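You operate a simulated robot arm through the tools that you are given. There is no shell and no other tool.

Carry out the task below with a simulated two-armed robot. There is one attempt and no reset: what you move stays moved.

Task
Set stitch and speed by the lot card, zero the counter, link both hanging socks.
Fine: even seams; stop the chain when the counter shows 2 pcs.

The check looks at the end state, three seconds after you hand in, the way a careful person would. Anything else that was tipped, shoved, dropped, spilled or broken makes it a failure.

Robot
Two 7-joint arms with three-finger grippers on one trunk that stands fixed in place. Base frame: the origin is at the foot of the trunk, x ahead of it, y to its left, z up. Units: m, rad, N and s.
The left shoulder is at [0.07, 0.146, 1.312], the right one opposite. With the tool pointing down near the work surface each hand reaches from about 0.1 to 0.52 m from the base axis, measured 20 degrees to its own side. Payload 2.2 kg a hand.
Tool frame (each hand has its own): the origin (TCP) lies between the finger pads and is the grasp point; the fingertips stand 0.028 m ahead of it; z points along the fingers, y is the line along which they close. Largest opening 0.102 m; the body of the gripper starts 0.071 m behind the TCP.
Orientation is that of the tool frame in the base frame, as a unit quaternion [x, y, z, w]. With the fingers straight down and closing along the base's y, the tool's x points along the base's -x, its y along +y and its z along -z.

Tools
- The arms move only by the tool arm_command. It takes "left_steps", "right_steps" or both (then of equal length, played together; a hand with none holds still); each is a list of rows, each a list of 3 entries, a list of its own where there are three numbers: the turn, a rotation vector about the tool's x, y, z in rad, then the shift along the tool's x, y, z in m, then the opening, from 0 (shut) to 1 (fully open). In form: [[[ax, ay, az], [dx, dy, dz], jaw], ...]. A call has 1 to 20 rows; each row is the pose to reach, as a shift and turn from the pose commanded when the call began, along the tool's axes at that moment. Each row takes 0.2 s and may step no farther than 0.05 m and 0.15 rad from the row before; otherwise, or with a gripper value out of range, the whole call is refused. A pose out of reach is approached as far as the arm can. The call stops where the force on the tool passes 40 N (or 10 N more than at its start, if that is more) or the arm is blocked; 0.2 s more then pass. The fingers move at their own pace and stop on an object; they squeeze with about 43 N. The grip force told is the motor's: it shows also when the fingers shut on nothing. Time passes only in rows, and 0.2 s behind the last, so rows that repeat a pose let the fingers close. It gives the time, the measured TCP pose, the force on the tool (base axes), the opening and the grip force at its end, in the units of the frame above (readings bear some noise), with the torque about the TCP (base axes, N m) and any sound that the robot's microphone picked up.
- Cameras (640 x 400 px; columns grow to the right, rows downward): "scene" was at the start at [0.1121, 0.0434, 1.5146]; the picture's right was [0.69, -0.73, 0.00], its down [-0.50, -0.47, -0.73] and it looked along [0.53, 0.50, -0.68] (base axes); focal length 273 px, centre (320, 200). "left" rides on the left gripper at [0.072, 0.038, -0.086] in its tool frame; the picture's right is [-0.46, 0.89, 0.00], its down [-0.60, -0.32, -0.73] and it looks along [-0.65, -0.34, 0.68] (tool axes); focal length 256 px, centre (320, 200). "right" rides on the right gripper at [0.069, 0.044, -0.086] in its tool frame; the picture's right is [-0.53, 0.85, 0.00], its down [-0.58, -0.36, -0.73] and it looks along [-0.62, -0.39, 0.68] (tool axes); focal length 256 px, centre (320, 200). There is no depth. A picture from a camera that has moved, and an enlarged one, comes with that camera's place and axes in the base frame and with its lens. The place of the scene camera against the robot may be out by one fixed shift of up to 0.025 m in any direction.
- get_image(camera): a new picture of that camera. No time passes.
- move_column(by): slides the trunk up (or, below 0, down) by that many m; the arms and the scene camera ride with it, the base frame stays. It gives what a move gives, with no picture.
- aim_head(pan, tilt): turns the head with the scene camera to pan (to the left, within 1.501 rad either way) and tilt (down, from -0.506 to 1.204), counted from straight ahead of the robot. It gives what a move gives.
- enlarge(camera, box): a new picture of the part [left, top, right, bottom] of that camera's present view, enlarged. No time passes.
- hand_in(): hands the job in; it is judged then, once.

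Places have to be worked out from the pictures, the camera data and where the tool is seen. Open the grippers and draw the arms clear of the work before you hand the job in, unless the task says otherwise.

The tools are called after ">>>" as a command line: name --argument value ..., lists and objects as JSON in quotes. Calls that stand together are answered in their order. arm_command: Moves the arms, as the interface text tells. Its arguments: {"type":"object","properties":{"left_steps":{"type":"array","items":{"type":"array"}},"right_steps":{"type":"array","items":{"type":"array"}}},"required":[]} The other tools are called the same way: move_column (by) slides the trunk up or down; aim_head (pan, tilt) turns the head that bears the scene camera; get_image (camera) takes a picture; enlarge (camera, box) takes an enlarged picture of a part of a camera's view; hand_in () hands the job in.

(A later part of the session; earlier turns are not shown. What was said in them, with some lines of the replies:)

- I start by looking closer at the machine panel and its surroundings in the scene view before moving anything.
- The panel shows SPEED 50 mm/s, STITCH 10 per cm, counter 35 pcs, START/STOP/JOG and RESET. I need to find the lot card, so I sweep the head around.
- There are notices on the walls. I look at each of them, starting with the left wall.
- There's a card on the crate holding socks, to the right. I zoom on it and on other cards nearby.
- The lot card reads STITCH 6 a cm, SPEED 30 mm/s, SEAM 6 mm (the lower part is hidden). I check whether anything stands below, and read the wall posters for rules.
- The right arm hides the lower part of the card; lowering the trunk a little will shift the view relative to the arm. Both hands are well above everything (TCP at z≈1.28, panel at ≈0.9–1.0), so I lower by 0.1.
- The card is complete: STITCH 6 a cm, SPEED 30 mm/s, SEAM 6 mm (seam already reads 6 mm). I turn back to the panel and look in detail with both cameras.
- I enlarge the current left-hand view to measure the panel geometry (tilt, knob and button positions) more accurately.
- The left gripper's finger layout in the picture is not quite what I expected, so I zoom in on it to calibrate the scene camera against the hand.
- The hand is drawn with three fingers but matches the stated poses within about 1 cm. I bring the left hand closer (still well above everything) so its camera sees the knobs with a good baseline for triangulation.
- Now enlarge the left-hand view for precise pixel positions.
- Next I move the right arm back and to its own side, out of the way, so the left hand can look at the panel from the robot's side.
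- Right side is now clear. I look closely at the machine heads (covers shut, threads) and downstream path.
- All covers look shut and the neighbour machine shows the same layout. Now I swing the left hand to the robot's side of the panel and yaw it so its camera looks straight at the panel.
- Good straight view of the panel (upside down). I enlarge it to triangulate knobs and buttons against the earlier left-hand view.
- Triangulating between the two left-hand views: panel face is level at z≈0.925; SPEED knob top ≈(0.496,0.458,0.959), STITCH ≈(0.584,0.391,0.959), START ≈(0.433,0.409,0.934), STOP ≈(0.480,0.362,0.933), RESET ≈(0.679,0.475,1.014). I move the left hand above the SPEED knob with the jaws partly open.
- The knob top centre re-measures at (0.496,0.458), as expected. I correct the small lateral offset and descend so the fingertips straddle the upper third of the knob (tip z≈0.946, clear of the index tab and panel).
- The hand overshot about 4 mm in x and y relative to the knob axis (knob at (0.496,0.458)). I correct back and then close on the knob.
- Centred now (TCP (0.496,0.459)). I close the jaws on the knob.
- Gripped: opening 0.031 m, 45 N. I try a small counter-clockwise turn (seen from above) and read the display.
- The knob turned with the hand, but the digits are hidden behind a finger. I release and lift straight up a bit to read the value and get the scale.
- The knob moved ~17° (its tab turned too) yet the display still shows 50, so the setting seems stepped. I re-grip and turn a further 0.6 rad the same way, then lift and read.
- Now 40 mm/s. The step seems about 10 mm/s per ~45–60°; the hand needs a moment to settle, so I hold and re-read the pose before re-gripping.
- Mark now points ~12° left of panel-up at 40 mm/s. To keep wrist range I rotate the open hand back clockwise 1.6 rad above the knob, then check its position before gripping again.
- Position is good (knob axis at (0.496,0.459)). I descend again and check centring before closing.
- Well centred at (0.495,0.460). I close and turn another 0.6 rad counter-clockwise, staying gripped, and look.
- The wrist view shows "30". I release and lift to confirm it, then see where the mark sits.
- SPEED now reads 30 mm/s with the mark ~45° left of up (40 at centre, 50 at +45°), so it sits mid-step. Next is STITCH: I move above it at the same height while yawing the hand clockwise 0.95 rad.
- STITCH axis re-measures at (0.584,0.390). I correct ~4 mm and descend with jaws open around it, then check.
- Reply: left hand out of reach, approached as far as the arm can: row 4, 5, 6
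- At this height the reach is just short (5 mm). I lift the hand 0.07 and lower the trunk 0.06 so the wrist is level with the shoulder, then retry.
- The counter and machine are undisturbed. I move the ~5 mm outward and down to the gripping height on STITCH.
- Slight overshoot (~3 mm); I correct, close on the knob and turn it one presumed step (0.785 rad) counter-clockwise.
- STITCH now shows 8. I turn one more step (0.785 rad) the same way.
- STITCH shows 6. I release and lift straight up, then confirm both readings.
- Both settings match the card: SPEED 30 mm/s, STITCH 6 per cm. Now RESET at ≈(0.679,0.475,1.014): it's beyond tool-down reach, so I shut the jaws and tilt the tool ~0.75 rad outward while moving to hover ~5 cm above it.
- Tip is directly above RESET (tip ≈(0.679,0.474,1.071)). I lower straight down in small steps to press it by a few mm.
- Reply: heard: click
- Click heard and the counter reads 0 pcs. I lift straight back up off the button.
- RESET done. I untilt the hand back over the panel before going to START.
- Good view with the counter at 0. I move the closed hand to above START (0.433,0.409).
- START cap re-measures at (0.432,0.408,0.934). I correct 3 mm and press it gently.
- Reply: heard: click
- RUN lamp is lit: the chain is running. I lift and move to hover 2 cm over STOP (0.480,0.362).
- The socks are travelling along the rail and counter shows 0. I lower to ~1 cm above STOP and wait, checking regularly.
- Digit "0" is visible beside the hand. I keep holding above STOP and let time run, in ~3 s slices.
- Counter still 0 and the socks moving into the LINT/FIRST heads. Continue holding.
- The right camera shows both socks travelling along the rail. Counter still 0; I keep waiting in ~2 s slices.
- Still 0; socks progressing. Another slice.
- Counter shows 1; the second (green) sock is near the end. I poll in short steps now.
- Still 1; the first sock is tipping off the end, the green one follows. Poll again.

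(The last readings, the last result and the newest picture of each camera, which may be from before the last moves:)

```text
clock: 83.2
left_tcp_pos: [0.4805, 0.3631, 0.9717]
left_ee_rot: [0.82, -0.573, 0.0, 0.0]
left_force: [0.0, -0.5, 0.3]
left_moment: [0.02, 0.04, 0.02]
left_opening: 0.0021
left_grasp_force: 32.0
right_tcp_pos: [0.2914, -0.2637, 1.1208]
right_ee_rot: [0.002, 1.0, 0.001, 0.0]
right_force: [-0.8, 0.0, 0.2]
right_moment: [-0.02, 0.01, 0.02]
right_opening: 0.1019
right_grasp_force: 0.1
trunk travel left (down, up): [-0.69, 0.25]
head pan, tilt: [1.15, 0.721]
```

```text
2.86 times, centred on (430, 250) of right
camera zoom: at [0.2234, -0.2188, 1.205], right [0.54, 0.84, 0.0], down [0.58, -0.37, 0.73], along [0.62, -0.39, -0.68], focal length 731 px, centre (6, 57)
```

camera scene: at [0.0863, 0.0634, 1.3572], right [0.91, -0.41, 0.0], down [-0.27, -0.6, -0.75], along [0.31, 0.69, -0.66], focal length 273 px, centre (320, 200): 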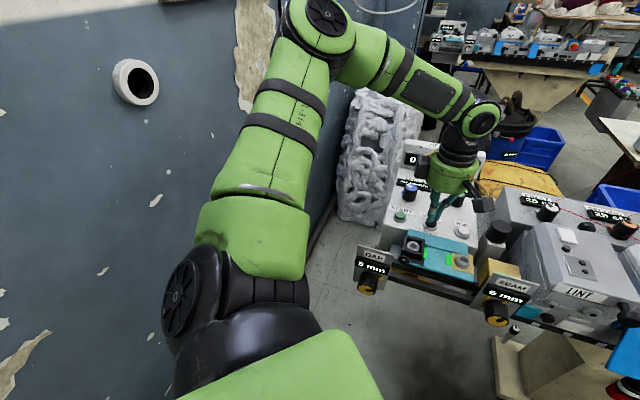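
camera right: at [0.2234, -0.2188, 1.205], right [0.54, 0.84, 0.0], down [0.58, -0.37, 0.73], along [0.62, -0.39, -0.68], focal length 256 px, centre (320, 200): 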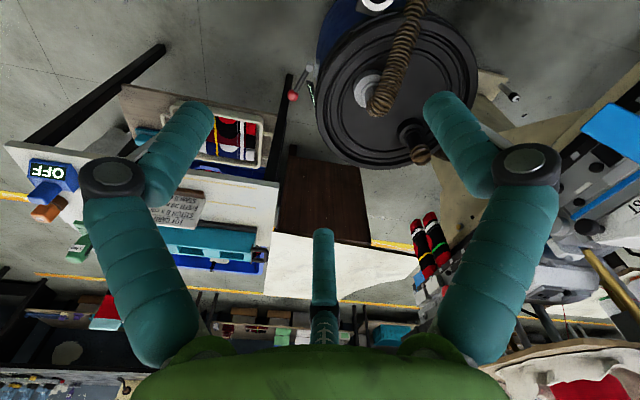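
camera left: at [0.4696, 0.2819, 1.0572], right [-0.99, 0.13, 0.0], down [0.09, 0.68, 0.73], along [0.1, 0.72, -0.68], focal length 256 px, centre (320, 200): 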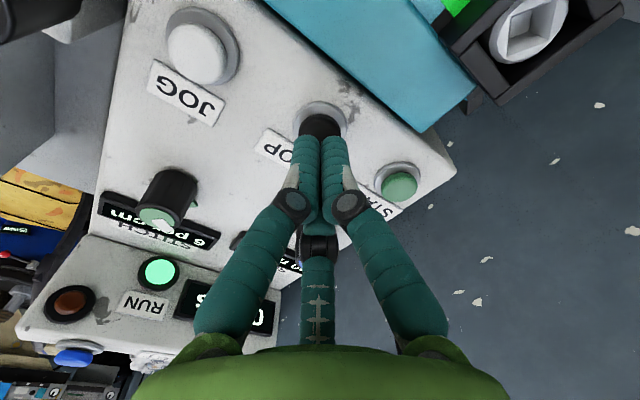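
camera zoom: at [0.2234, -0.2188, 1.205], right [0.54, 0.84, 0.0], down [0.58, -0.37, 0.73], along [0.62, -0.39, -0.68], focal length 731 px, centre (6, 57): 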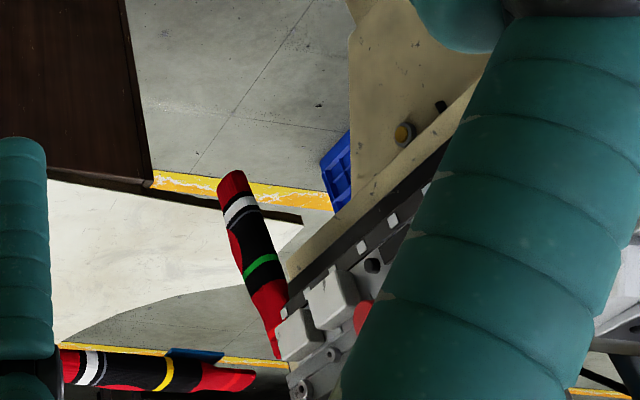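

Counter shows 2 — I press STOP now and back off.

>>> arm_command --left_steps '[[[0, 0, 0], [0, 0, 0.013], 0], [[0, 0, 0], [0, 0, 0.0165], 0], [[0, 0, 0], [0, 0, 0.0175], 0], [[0, 0, 0], [0, 0, 0.0], 0]]'

>>> get_image --camera "left"

>>> enlarge --camera "right" --box '[360, 180, 500, 320]'

>>> enlarge --camera "scene" --box '[400, 140, 440, 170]'

```text
clock: 84.2
left_tcp_pos: [0.4777, 0.3621, 0.969]
left_ee_rot: [0.82, -0.573, -0.002, 0.002]
left_force: [0.3, 0.6, 0.5]
left_moment: [0.0, 0.0, -0.01]
left_opening: 0.0021
left_grasp_force: 31.1
right_tcp_pos: [0.2922, -0.2636, 1.1197]
right_ee_rot: [0.002, 1.0, 0.001, 0.0]
right_force: [-0.6, -0.4, 0.0]
right_moment: [-0.01, 0.0, -0.01]
right_opening: 0.1019
right_grasp_force: 0.0
trunk travel left (down, up): [-0.69, 0.25]
head pan, tilt: [1.15, 0.721]
heard: click
```

```text
taken
camera left: at [0.468, 0.2817, 1.0547], right [-0.99, 0.13, 0.01], down [0.09, 0.68, 0.73], along [0.09, 0.72, -0.68], focal length 256 px, centre (320, 200)
```

left: 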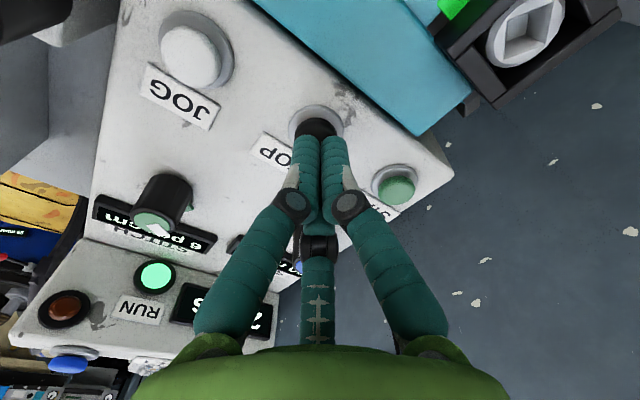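

```text
2.86 times, centred on (430, 250) of right
camera zoom: at [0.224, -0.219, 1.2045], right [0.54, 0.84, 0.0], down [0.58, -0.37, 0.73], along [0.62, -0.39, -0.68], focal length 731 px, centre (6, 57)
```

zoom: 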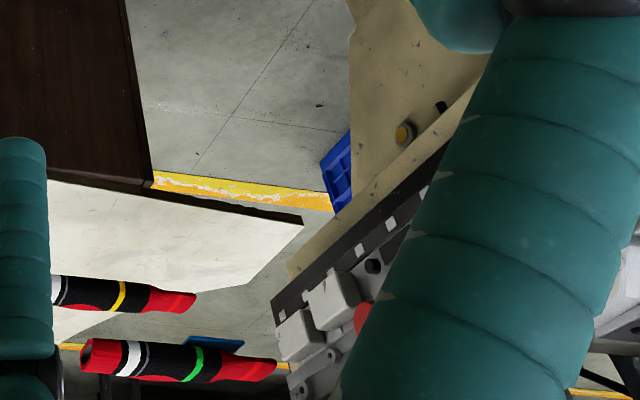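

```text
13.33 times, centred on (420, 155) of scene
camera zoom: at [0.0869, 0.0632, 1.3568], right [0.91, -0.41, 0.0], down [-0.27, -0.6, -0.75], along [0.31, 0.69, -0.66], focal length 3641 px, centre (-1013, 800)
```

zoom: 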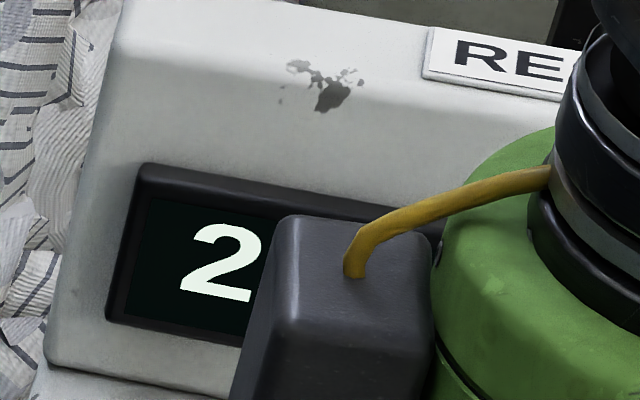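

A click was heard but the RUN lamp still looked lit at that instant; I hold one row and check whether it went out.

>>> arm_command --left_steps '[[[0, 0, 0], [0, 0, 0], 0]]'

>>> get_image --camera "left"

>>> enlarge --camera "right" --box '[360, 180, 500, 320]'

```text
clock: 84.7
left_tcp_pos: [0.4808, 0.3631, 0.9698]
left_ee_rot: [0.82, -0.573, -0.001, 0.001]
left_force: [-0.2, 0.4, 0.1]
left_moment: [-0.01, 0.01, 0.03]
left_opening: 0.0021
left_grasp_force: 31.7
right_tcp_pos: [0.2914, -0.2631, 1.1197]
right_ee_rot: [0.0, 1.0, 0.001, 0.0]
right_force: [0.5, 0.1, -0.2]
right_moment: [0.03, 0.01, 0.02]
right_opening: 0.102
right_grasp_force: 0.0
trunk travel left (down, up): [-0.69, 0.25]
head pan, tilt: [1.15, 0.721]
```

```text
taken
camera left: at [0.4687, 0.282, 1.0561], right [-0.99, 0.13, 0.0], down [0.09, 0.68, 0.73], along [0.1, 0.72, -0.68], focal length 256 px, centre (320, 200)
```

left: 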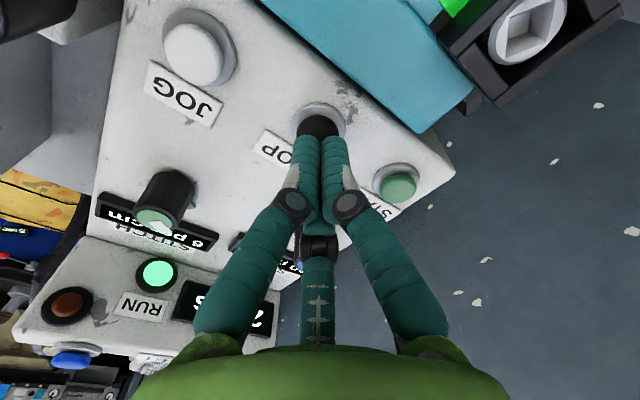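

```text
2.86 times, centred on (430, 250) of right
camera zoom: at [0.224, -0.2188, 1.2048], right [0.54, 0.84, 0.0], down [0.58, -0.37, 0.73], along [0.62, -0.39, -0.68], focal length 731 px, centre (6, 57)
```

zoom: 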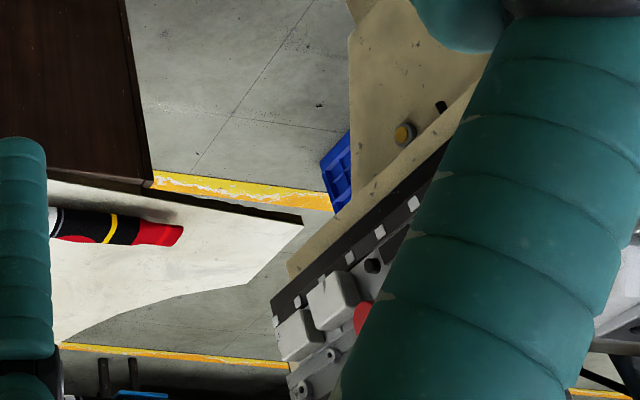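

RUN is still lit and the chain markers are still moving, so the press was too brief. I press STOP again a little deeper and hold.

>>> arm_command --left_steps '[[[0, 0, 0], [0, 0, 0.013], 0], [[0, 0, 0], [0, 0, 0.017], 0], [[0, 0, 0], [0, 0, 0.019], 0], [[0, 0, 0], [0, 0, 0.019], 0]]'

>>> get_image --camera "left"

>>> enlarge --camera "right" --box '[360, 180, 500, 320]'

```text
clock: 85.6
left_tcp_pos: [0.4809, 0.3617, 0.9589]
left_ee_rot: [0.819, -0.574, 0.007, -0.007]
left_force: [-7.6, 2.8, 19.2]
left_moment: [0.02, 0.43, -0.03]
left_opening: 0.0017
left_grasp_force: 31.3
right_tcp_pos: [0.2874, -0.2644, 1.121]
right_ee_rot: [0.0, 1.0, 0.0, 0.002]
right_force: [-0.5, 0.4, 0.4]
right_moment: [-0.01, 0.0, -0.02]
right_opening: 0.1018
right_grasp_force: 0.1
trunk travel left (down, up): [-0.69, 0.25]
head pan, tilt: [1.15, 0.721]
heard: click
stopped in row 4 (left hand): the force on the tool passed its limit at 41 N (the readings are from after the stop); the commanded pose is now the measured one
```

```text
taken
camera left: at [0.4683, 0.2804, 1.0441], right [-0.99, 0.13, -0.02], down [0.08, 0.67, 0.74], along [0.11, 0.73, -0.68], focal length 256 px, centre (320, 200)
```

left: 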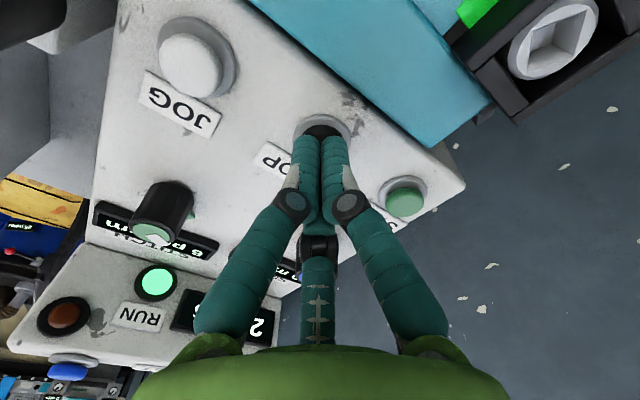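

```text
2.86 times, centred on (430, 250) of right
camera zoom: at [0.2201, -0.2202, 1.2053], right [0.54, 0.84, 0.0], down [0.57, -0.37, 0.73], along [0.62, -0.39, -0.68], focal length 731 px, centre (6, 57)
```

zoom: 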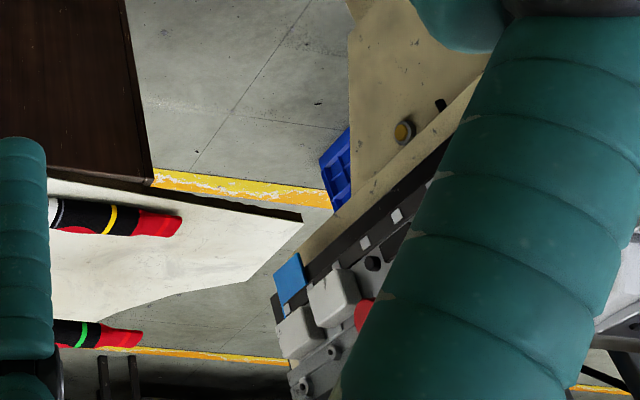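

STOP clicked again under 41 N yet the RUN lamp is still lit. I lift off and check whether the chain is really still moving.

>>> arm_command --left_steps '[[[0, 0, 0], [0, 0, -0.015], 0], [[0, 0, 0], [0, 0, -0.03], 0]]'

>>> get_image --camera "left"

>>> enlarge --camera "right" --box '[410, 200, 470, 300]'

>>> enlarge --camera "scene" --box '[380, 130, 540, 260]'

```text
clock: 86.2
left_tcp_pos: [0.4819, 0.3623, 0.9849]
left_ee_rot: [0.819, -0.573, 0.005, -0.005]
left_force: [-0.3, -0.1, 0.2]
left_moment: [0.04, -0.03, 0.03]
left_opening: 0.0022
left_grasp_force: 31.2
right_tcp_pos: [0.2898, -0.2633, 1.1203]
right_ee_rot: [0.001, 1.0, 0.001, 0.001]
right_force: [-0.7, 0.3, 0.1]
right_moment: [0.01, -0.02, -0.02]
right_opening: 0.1022
right_grasp_force: 0.0
trunk travel left (down, up): [-0.69, 0.25]
head pan, tilt: [1.15, 0.721]
```

```text
taken
camera left: at [0.4696, 0.2819, 1.0706], right [-0.99, 0.13, -0.01], down [0.08, 0.67, 0.73], along [0.11, 0.73, -0.68], focal length 256 px, centre (320, 200)
```

left: 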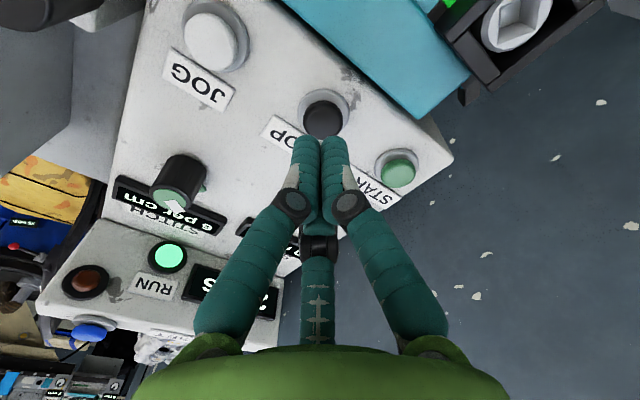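

```text
4.00 times, centred on (440, 250) of right
camera zoom: at [0.2219, -0.2195, 1.2051], right [0.54, 0.84, 0.0], down [0.58, -0.37, 0.73], along [0.62, -0.39, -0.68], focal length 1024 px, centre (-160, 0)
```

zoom: 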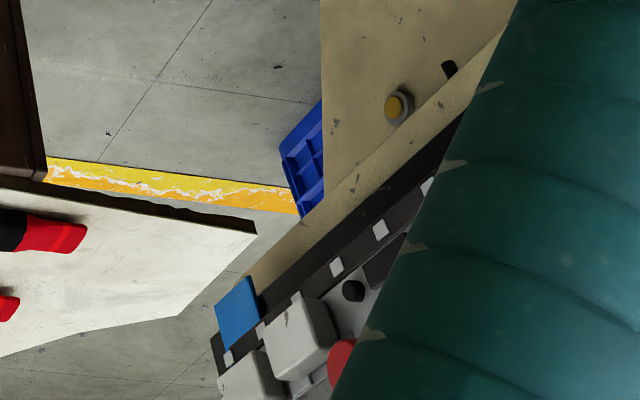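

```text
3.08 times, centred on (460, 195) of scene
camera zoom: at [0.0845, 0.0626, 1.3572], right [0.91, -0.41, 0.0], down [-0.27, -0.6, -0.75], along [0.31, 0.69, -0.66], focal length 840 px, centre (-111, 215)
```

zoom: 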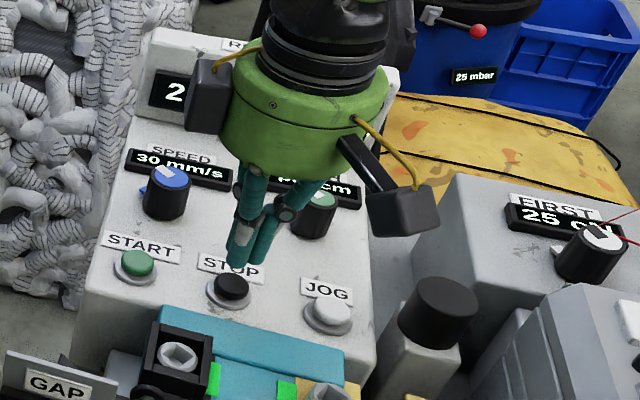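

Counter is 2 but RUN stays lit. I confirm chain motion with another snapshot of its markers and look closely at the black knob on the post and at the red button at the machine's end.

>>> arm_command --left_steps '[[[0, 0, 0], [0, 0, -0.02], 0]]'

>>> enlarge --camera "right" --box '[410, 200, 470, 300]'

>>> enlarge --camera "scene" --box '[460, 200, 560, 290]'

>>> enlarge --camera "left" --box '[20, 200, 300, 350]'

```text
clock: 86.6
left_tcp_pos: [0.4798, 0.3636, 1.0057]
left_ee_rot: [0.819, -0.573, 0.004, -0.006]
left_force: [0.3, -0.3, -0.8]
left_moment: [-0.01, 0.02, 0.03]
left_opening: 0.0021
left_grasp_force: 31.4
right_tcp_pos: [0.2906, -0.2635, 1.1209]
right_ee_rot: [0.0, 1.0, 0.0, 0.0]
right_force: [0.4, 0.3, 0.0]
right_moment: [-0.01, -0.01, 0.01]
right_opening: 0.1022
right_grasp_force: 0.0
trunk travel left (down, up): [-0.69, 0.25]
head pan, tilt: [1.15, 0.721]
```

```text
4.00 times, centred on (440, 250) of right
camera zoom: at [0.2227, -0.2191, 1.2051], right [0.54, 0.84, 0.0], down [0.58, -0.37, 0.73], along [0.62, -0.39, -0.68], focal length 1024 px, centre (-160, 0)
```

zoom: 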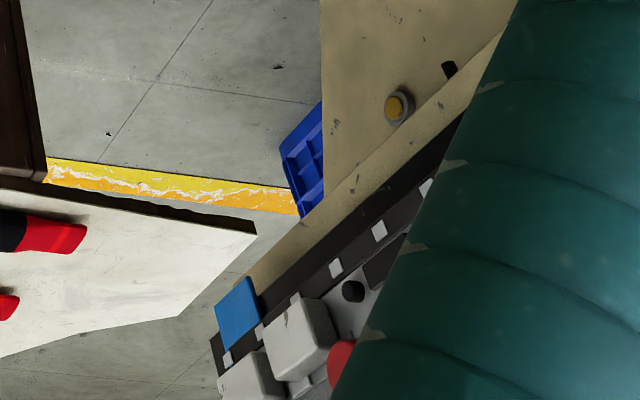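

```text
4.44 times, centred on (510, 245) of scene
camera zoom: at [0.0854, 0.063, 1.3572], right [0.91, -0.41, 0.0], down [-0.27, -0.6, -0.75], along [0.31, 0.69, -0.66], focal length 1214 px, centre (-524, 0)
```

zoom: 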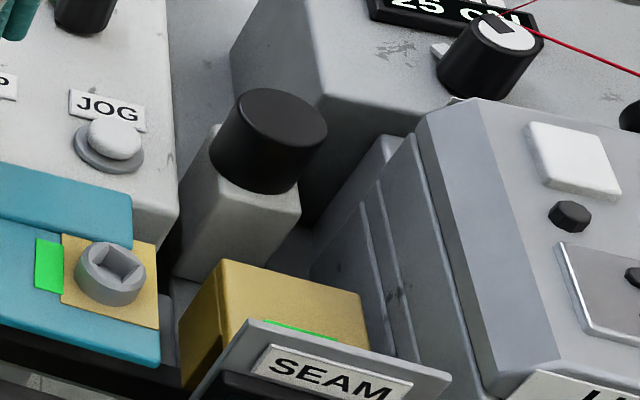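

```text
2.29 times, centred on (160, 275) of left
camera zoom: at [0.4686, 0.2825, 1.0909], right [-0.99, 0.13, -0.01], down [0.08, 0.67, 0.73], along [0.11, 0.73, -0.68], focal length 585 px, centre (686, 29)
```

zoom: 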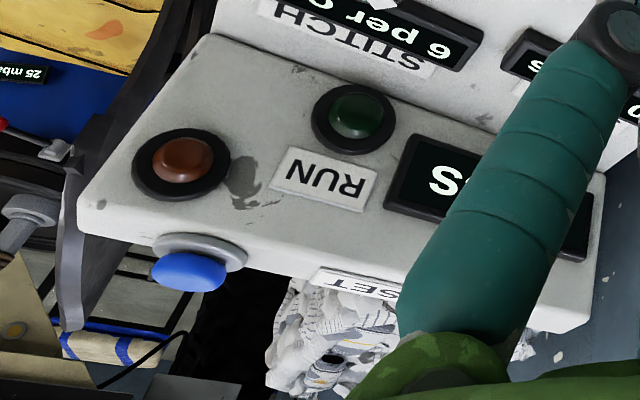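

RUN lamp is now dark and the chain markers have stopped — it simply coasts down after STOP. I lift the left hand clear of the panel, opening the jaws as it leaves.

>>> arm_command --left_steps '[[[0, 0, 0], [0, 0, -0.04], 0], [[0, 0, 0], [0, 0, -0.08], 0], [[0, 0, 0], [0, 0, -0.12], 0], [[0, 0, 0], [0, 0, -0.15], 0.3], [[0, 0, 0], [0, 0, -0.15], 0.6], [[0, 0, 0], [0, 0, -0.15], 1.0], [[0, 0, 0], [0, 0, -0.15], 1.0]]'

>>> get_image --camera "scene"

>>> enlarge --camera "scene" --box '[370, 120, 530, 260]'

>>> enlarge --camera "right" --box '[330, 180, 480, 320]'

```text
clock: 88.2
left_tcp_pos: [0.4823, 0.3639, 1.1547]
left_ee_rot: [0.819, -0.574, 0.005, -0.005]
left_force: [0.6, 0.5, 0.0]
left_moment: [-0.02, -0.02, 0.01]
left_opening: 0.1019
left_grasp_force: 0.1
right_tcp_pos: [0.2915, -0.262, 1.1207]
right_ee_rot: [0.001, 1.0, 0.0, 0.0]
right_force: [-0.5, -0.3, 0.4]
right_moment: [0.03, 0.01, -0.01]
right_opening: 0.1023
right_grasp_force: 0.0
trunk travel left (down, up): [-0.69, 0.25]
head pan, tilt: [1.15, 0.721]
```

```text
taken
camera scene: at [0.0861, 0.0631, 1.3572], right [0.91, -0.41, 0.0], down [-0.27, -0.6, -0.75], along [0.31, 0.69, -0.66], focal length 273 px, centre (320, 200)
```

scene: 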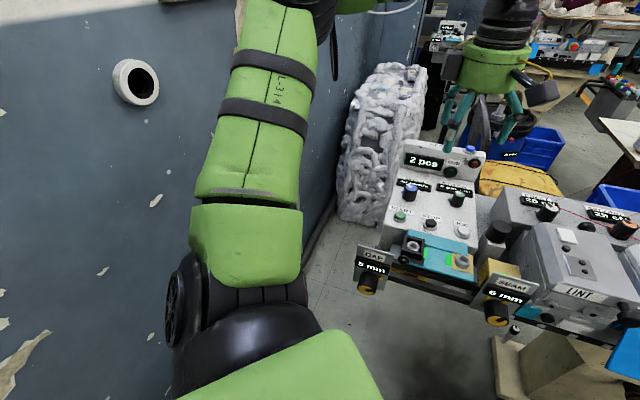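

```text
2.86 times, centred on (450, 190) of scene
camera zoom: at [0.0861, 0.0631, 1.3572], right [0.91, -0.41, 0.0], down [-0.27, -0.6, -0.75], along [0.31, 0.69, -0.66], focal length 780 px, centre (-51, 229)
```

zoom: 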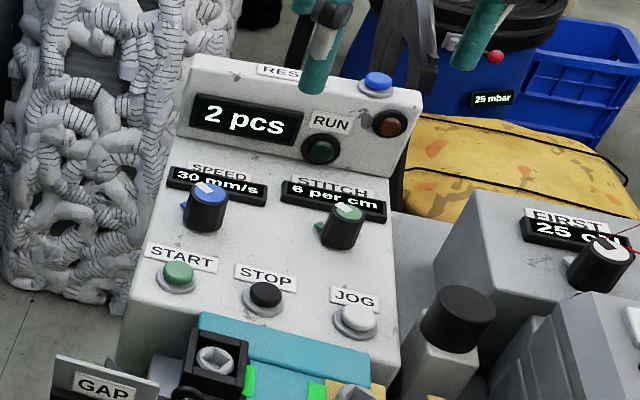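

```text
2.86 times, centred on (405, 250) of right
camera zoom: at [0.2233, -0.219, 1.205], right [0.54, 0.84, 0.0], down [0.58, -0.37, 0.73], along [0.62, -0.39, -0.68], focal length 731 px, centre (77, 57)
```

zoom: 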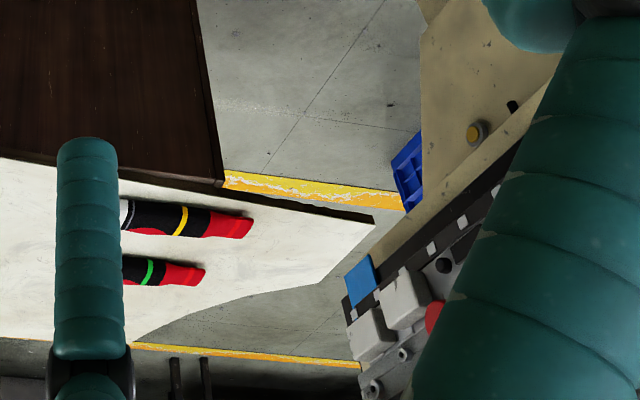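

Counter 2 pcs, RUN off, SPEED 30, STITCH 6, both linked socks lying on the receiving table. I draw the left arm back from the machine.

>>> arm_command --left_steps '[[[0, 0, 0], [-0.0272, 0.022, -0.01], 1], [[0, 0, 0], [-0.0544, 0.0441, -0.02], 1], [[0, 0, 0], [-0.0815, 0.0661, -0.03], 1], [[0, 0, 0], [-0.1087, 0.0882, -0.03], 1], [[0, 0, 0], [-0.1359, 0.1102, -0.03], 1], [[0, 0, 0], [-0.1359, 0.1102, -0.03], 1]]'

>>> aim_head --pan 0.45 --tilt 0.6

>>> get_image --camera "scene"

>>> enlarge --camera "scene" --box '[160, 130, 360, 270]'

>>> enlarge --camera "scene" --box '[320, 120, 560, 300]'

```text
clock: 89.6
left_tcp_pos: [0.3322, 0.4514, 1.1836]
left_ee_rot: [0.819, -0.574, 0.003, -0.005]
left_force: [0.2, 0.2, 0.0]
left_moment: [0.03, 0.0, 0.02]
left_opening: 0.1021
left_grasp_force: 0.0
right_tcp_pos: [0.2918, -0.2635, 1.1197]
right_ee_rot: [0.001, 1.0, 0.001, -0.001]
right_force: [0.2, -0.4, 0.4]
right_moment: [0.02, 0.02, -0.01]
right_opening: 0.1019
right_grasp_force: 0.0
trunk travel left (down, up): [-0.69, 0.25]
head pan, tilt: [1.15, 0.721]
```

```text
clock: 90.6
left_tcp_pos: [0.3308, 0.4518, 1.1815]
left_ee_rot: [0.819, -0.574, 0.005, -0.005]
left_force: [-0.4, -0.7, 0.0]
left_moment: [0.01, -0.01, 0.01]
left_opening: 0.1022
left_grasp_force: 0.1
right_tcp_pos: [0.2907, -0.2632, 1.1202]
right_ee_rot: [0.002, 1.0, 0.0, 0.001]
right_force: [-0.3, 0.5, 0.0]
right_moment: [-0.03, -0.03, 0.01]
right_opening: 0.1019
right_grasp_force: 0.1
trunk travel left (down, up): [-0.69, 0.25]
head pan, tilt: [0.45, 0.6]
```

```text
taken
camera scene: at [0.1316, 0.0251, 1.3676], right [0.44, -0.9, 0.0], down [-0.51, -0.25, -0.82], along [0.74, 0.36, -0.57], focal length 273 px, centre (320, 200)
```

scene: 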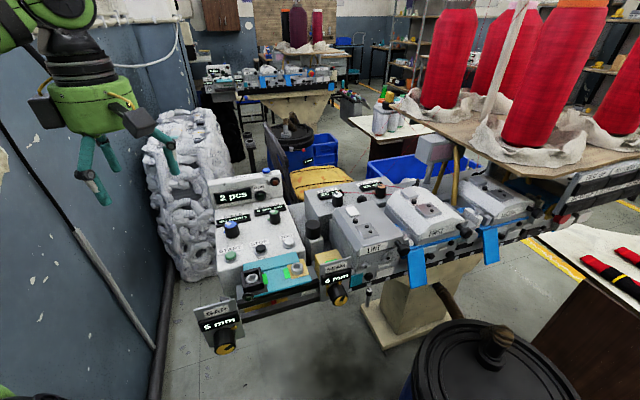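

```text
2.86 times, centred on (260, 200) of scene
camera zoom: at [0.1316, 0.0251, 1.3676], right [0.44, -0.9, 0.0], down [-0.51, -0.25, -0.82], along [0.74, 0.36, -0.57], focal length 780 px, centre (491, 200)
```

zoom: 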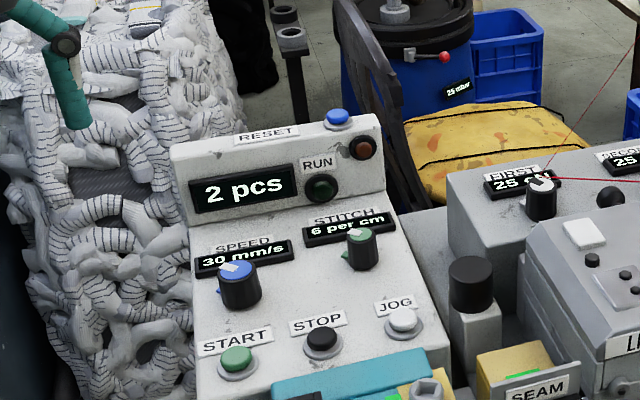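

```text
2.22 times, centred on (440, 210) of scene
camera zoom: at [0.1316, 0.0251, 1.3676], right [0.44, -0.9, 0.0], down [-0.51, -0.25, -0.82], along [0.74, 0.36, -0.57], focal length 607 px, centre (53, 178)
```

zoom: 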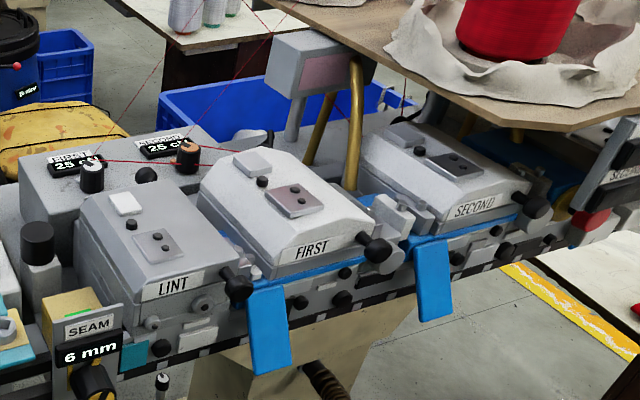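

Everything in place. I take a last look at the two finished socks on the receiving table before handing in.

>>> enlarge --camera "scene" --box '[540, 200, 640, 320]'

>>> aim_head --pan 0.1 --tilt 0.6

>>> get_image --camera "scene"

>>> enlarge --camera "scene" --box '[400, 190, 560, 300]'

```text
3.33 times, centred on (590, 260) of scene
camera zoom: at [0.1316, 0.0251, 1.3676], right [0.44, -0.9, 0.0], down [-0.51, -0.25, -0.82], along [0.74, 0.36, -0.57], focal length 910 px, centre (-580, 0)
```

zoom: 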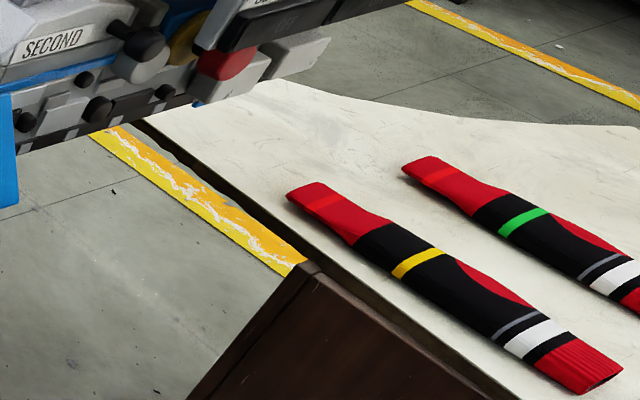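

```text
clock: 91.5
left_tcp_pos: [0.3307, 0.4523, 1.1827]
left_ee_rot: [0.819, -0.573, 0.005, -0.006]
left_force: [0.7, 0.8, 0.4]
left_moment: [0.01, 0.02, 0.0]
left_opening: 0.1018
left_grasp_force: 0.1
right_tcp_pos: [0.2916, -0.2627, 1.1198]
right_ee_rot: [0.001, 1.0, 0.0, 0.0]
right_force: [0.1, 0.6, 0.5]
right_moment: [0.0, -0.02, 0.02]
right_opening: 0.102
right_grasp_force: 0.1
trunk travel left (down, up): [-0.69, 0.25]
head pan, tilt: [0.099, 0.6]
```

```text
taken
camera scene: at [0.1398, -0.0045, 1.3676], right [0.1, -0.99, 0.0], down [-0.56, -0.06, -0.83], along [0.82, 0.08, -0.56], focal length 273 px, centre (320, 200)
```

scene: 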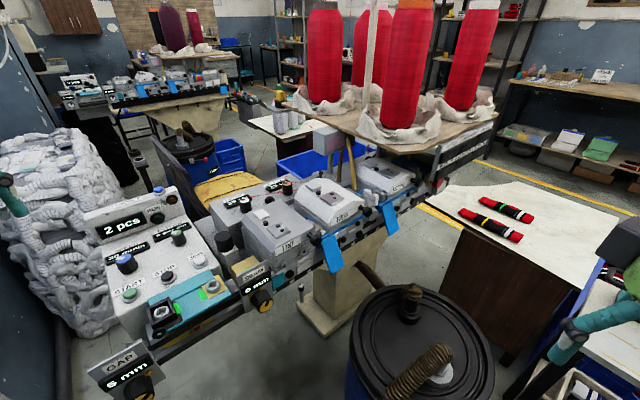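

```text
3.64 times, centred on (480, 245) of scene
camera zoom: at [0.1398, -0.0045, 1.3676], right [0.1, -0.99, 0.0], down [-0.56, -0.06, -0.83], along [0.82, 0.08, -0.56], focal length 993 px, centre (-262, 36)
```

zoom: 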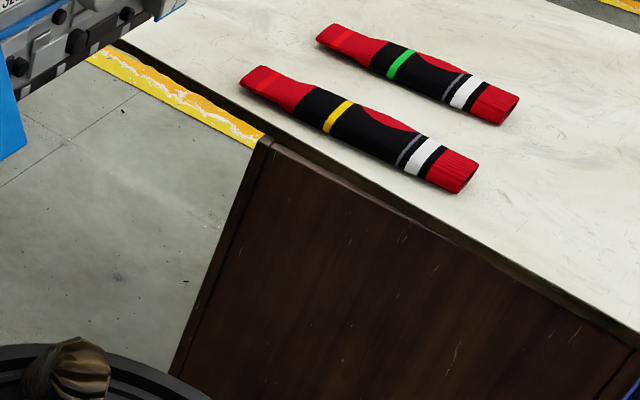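

Both socks are linked, with straight, even toe seams, and lie on the table. The counter shows 2 pcs, the chain is stopped, SPEED reads 30 mm/s and STITCH 6 per cm. The grippers are open and both arms are clear, so I hand in.

>>> hand_in

```text
The job is handed in.
```

I handed in the job with both hanging socks linked and the chain stopped at 2 pcs. I don't have the check's verdict.

- **Settings:** STITCH now reads 6 per cm and SPEED 30 mm/s, as the lot card says. SEAM already read 6 mm, so I left it.
- **Counter:** I reset it from 35 pcs to 0 before starting; it went to 2 as the second sock came through.
- **Stopping:** I pressed STOP as soon as the counter showed 2. The chain took about two to three seconds to coast to a halt. I pressed STOP a second time because the RUN lamp was still lit. The counter stayed at 2 and the RUN lamp is now off.
- **Socks:** Both came off the end of the rail onto the white table. In the camera view the closed toes looked straight and even, but I couldn't inspect the stitches close up.

I saw nothing tipped, dropped or moved. Both grippers are open and the arms are clear of the machine.
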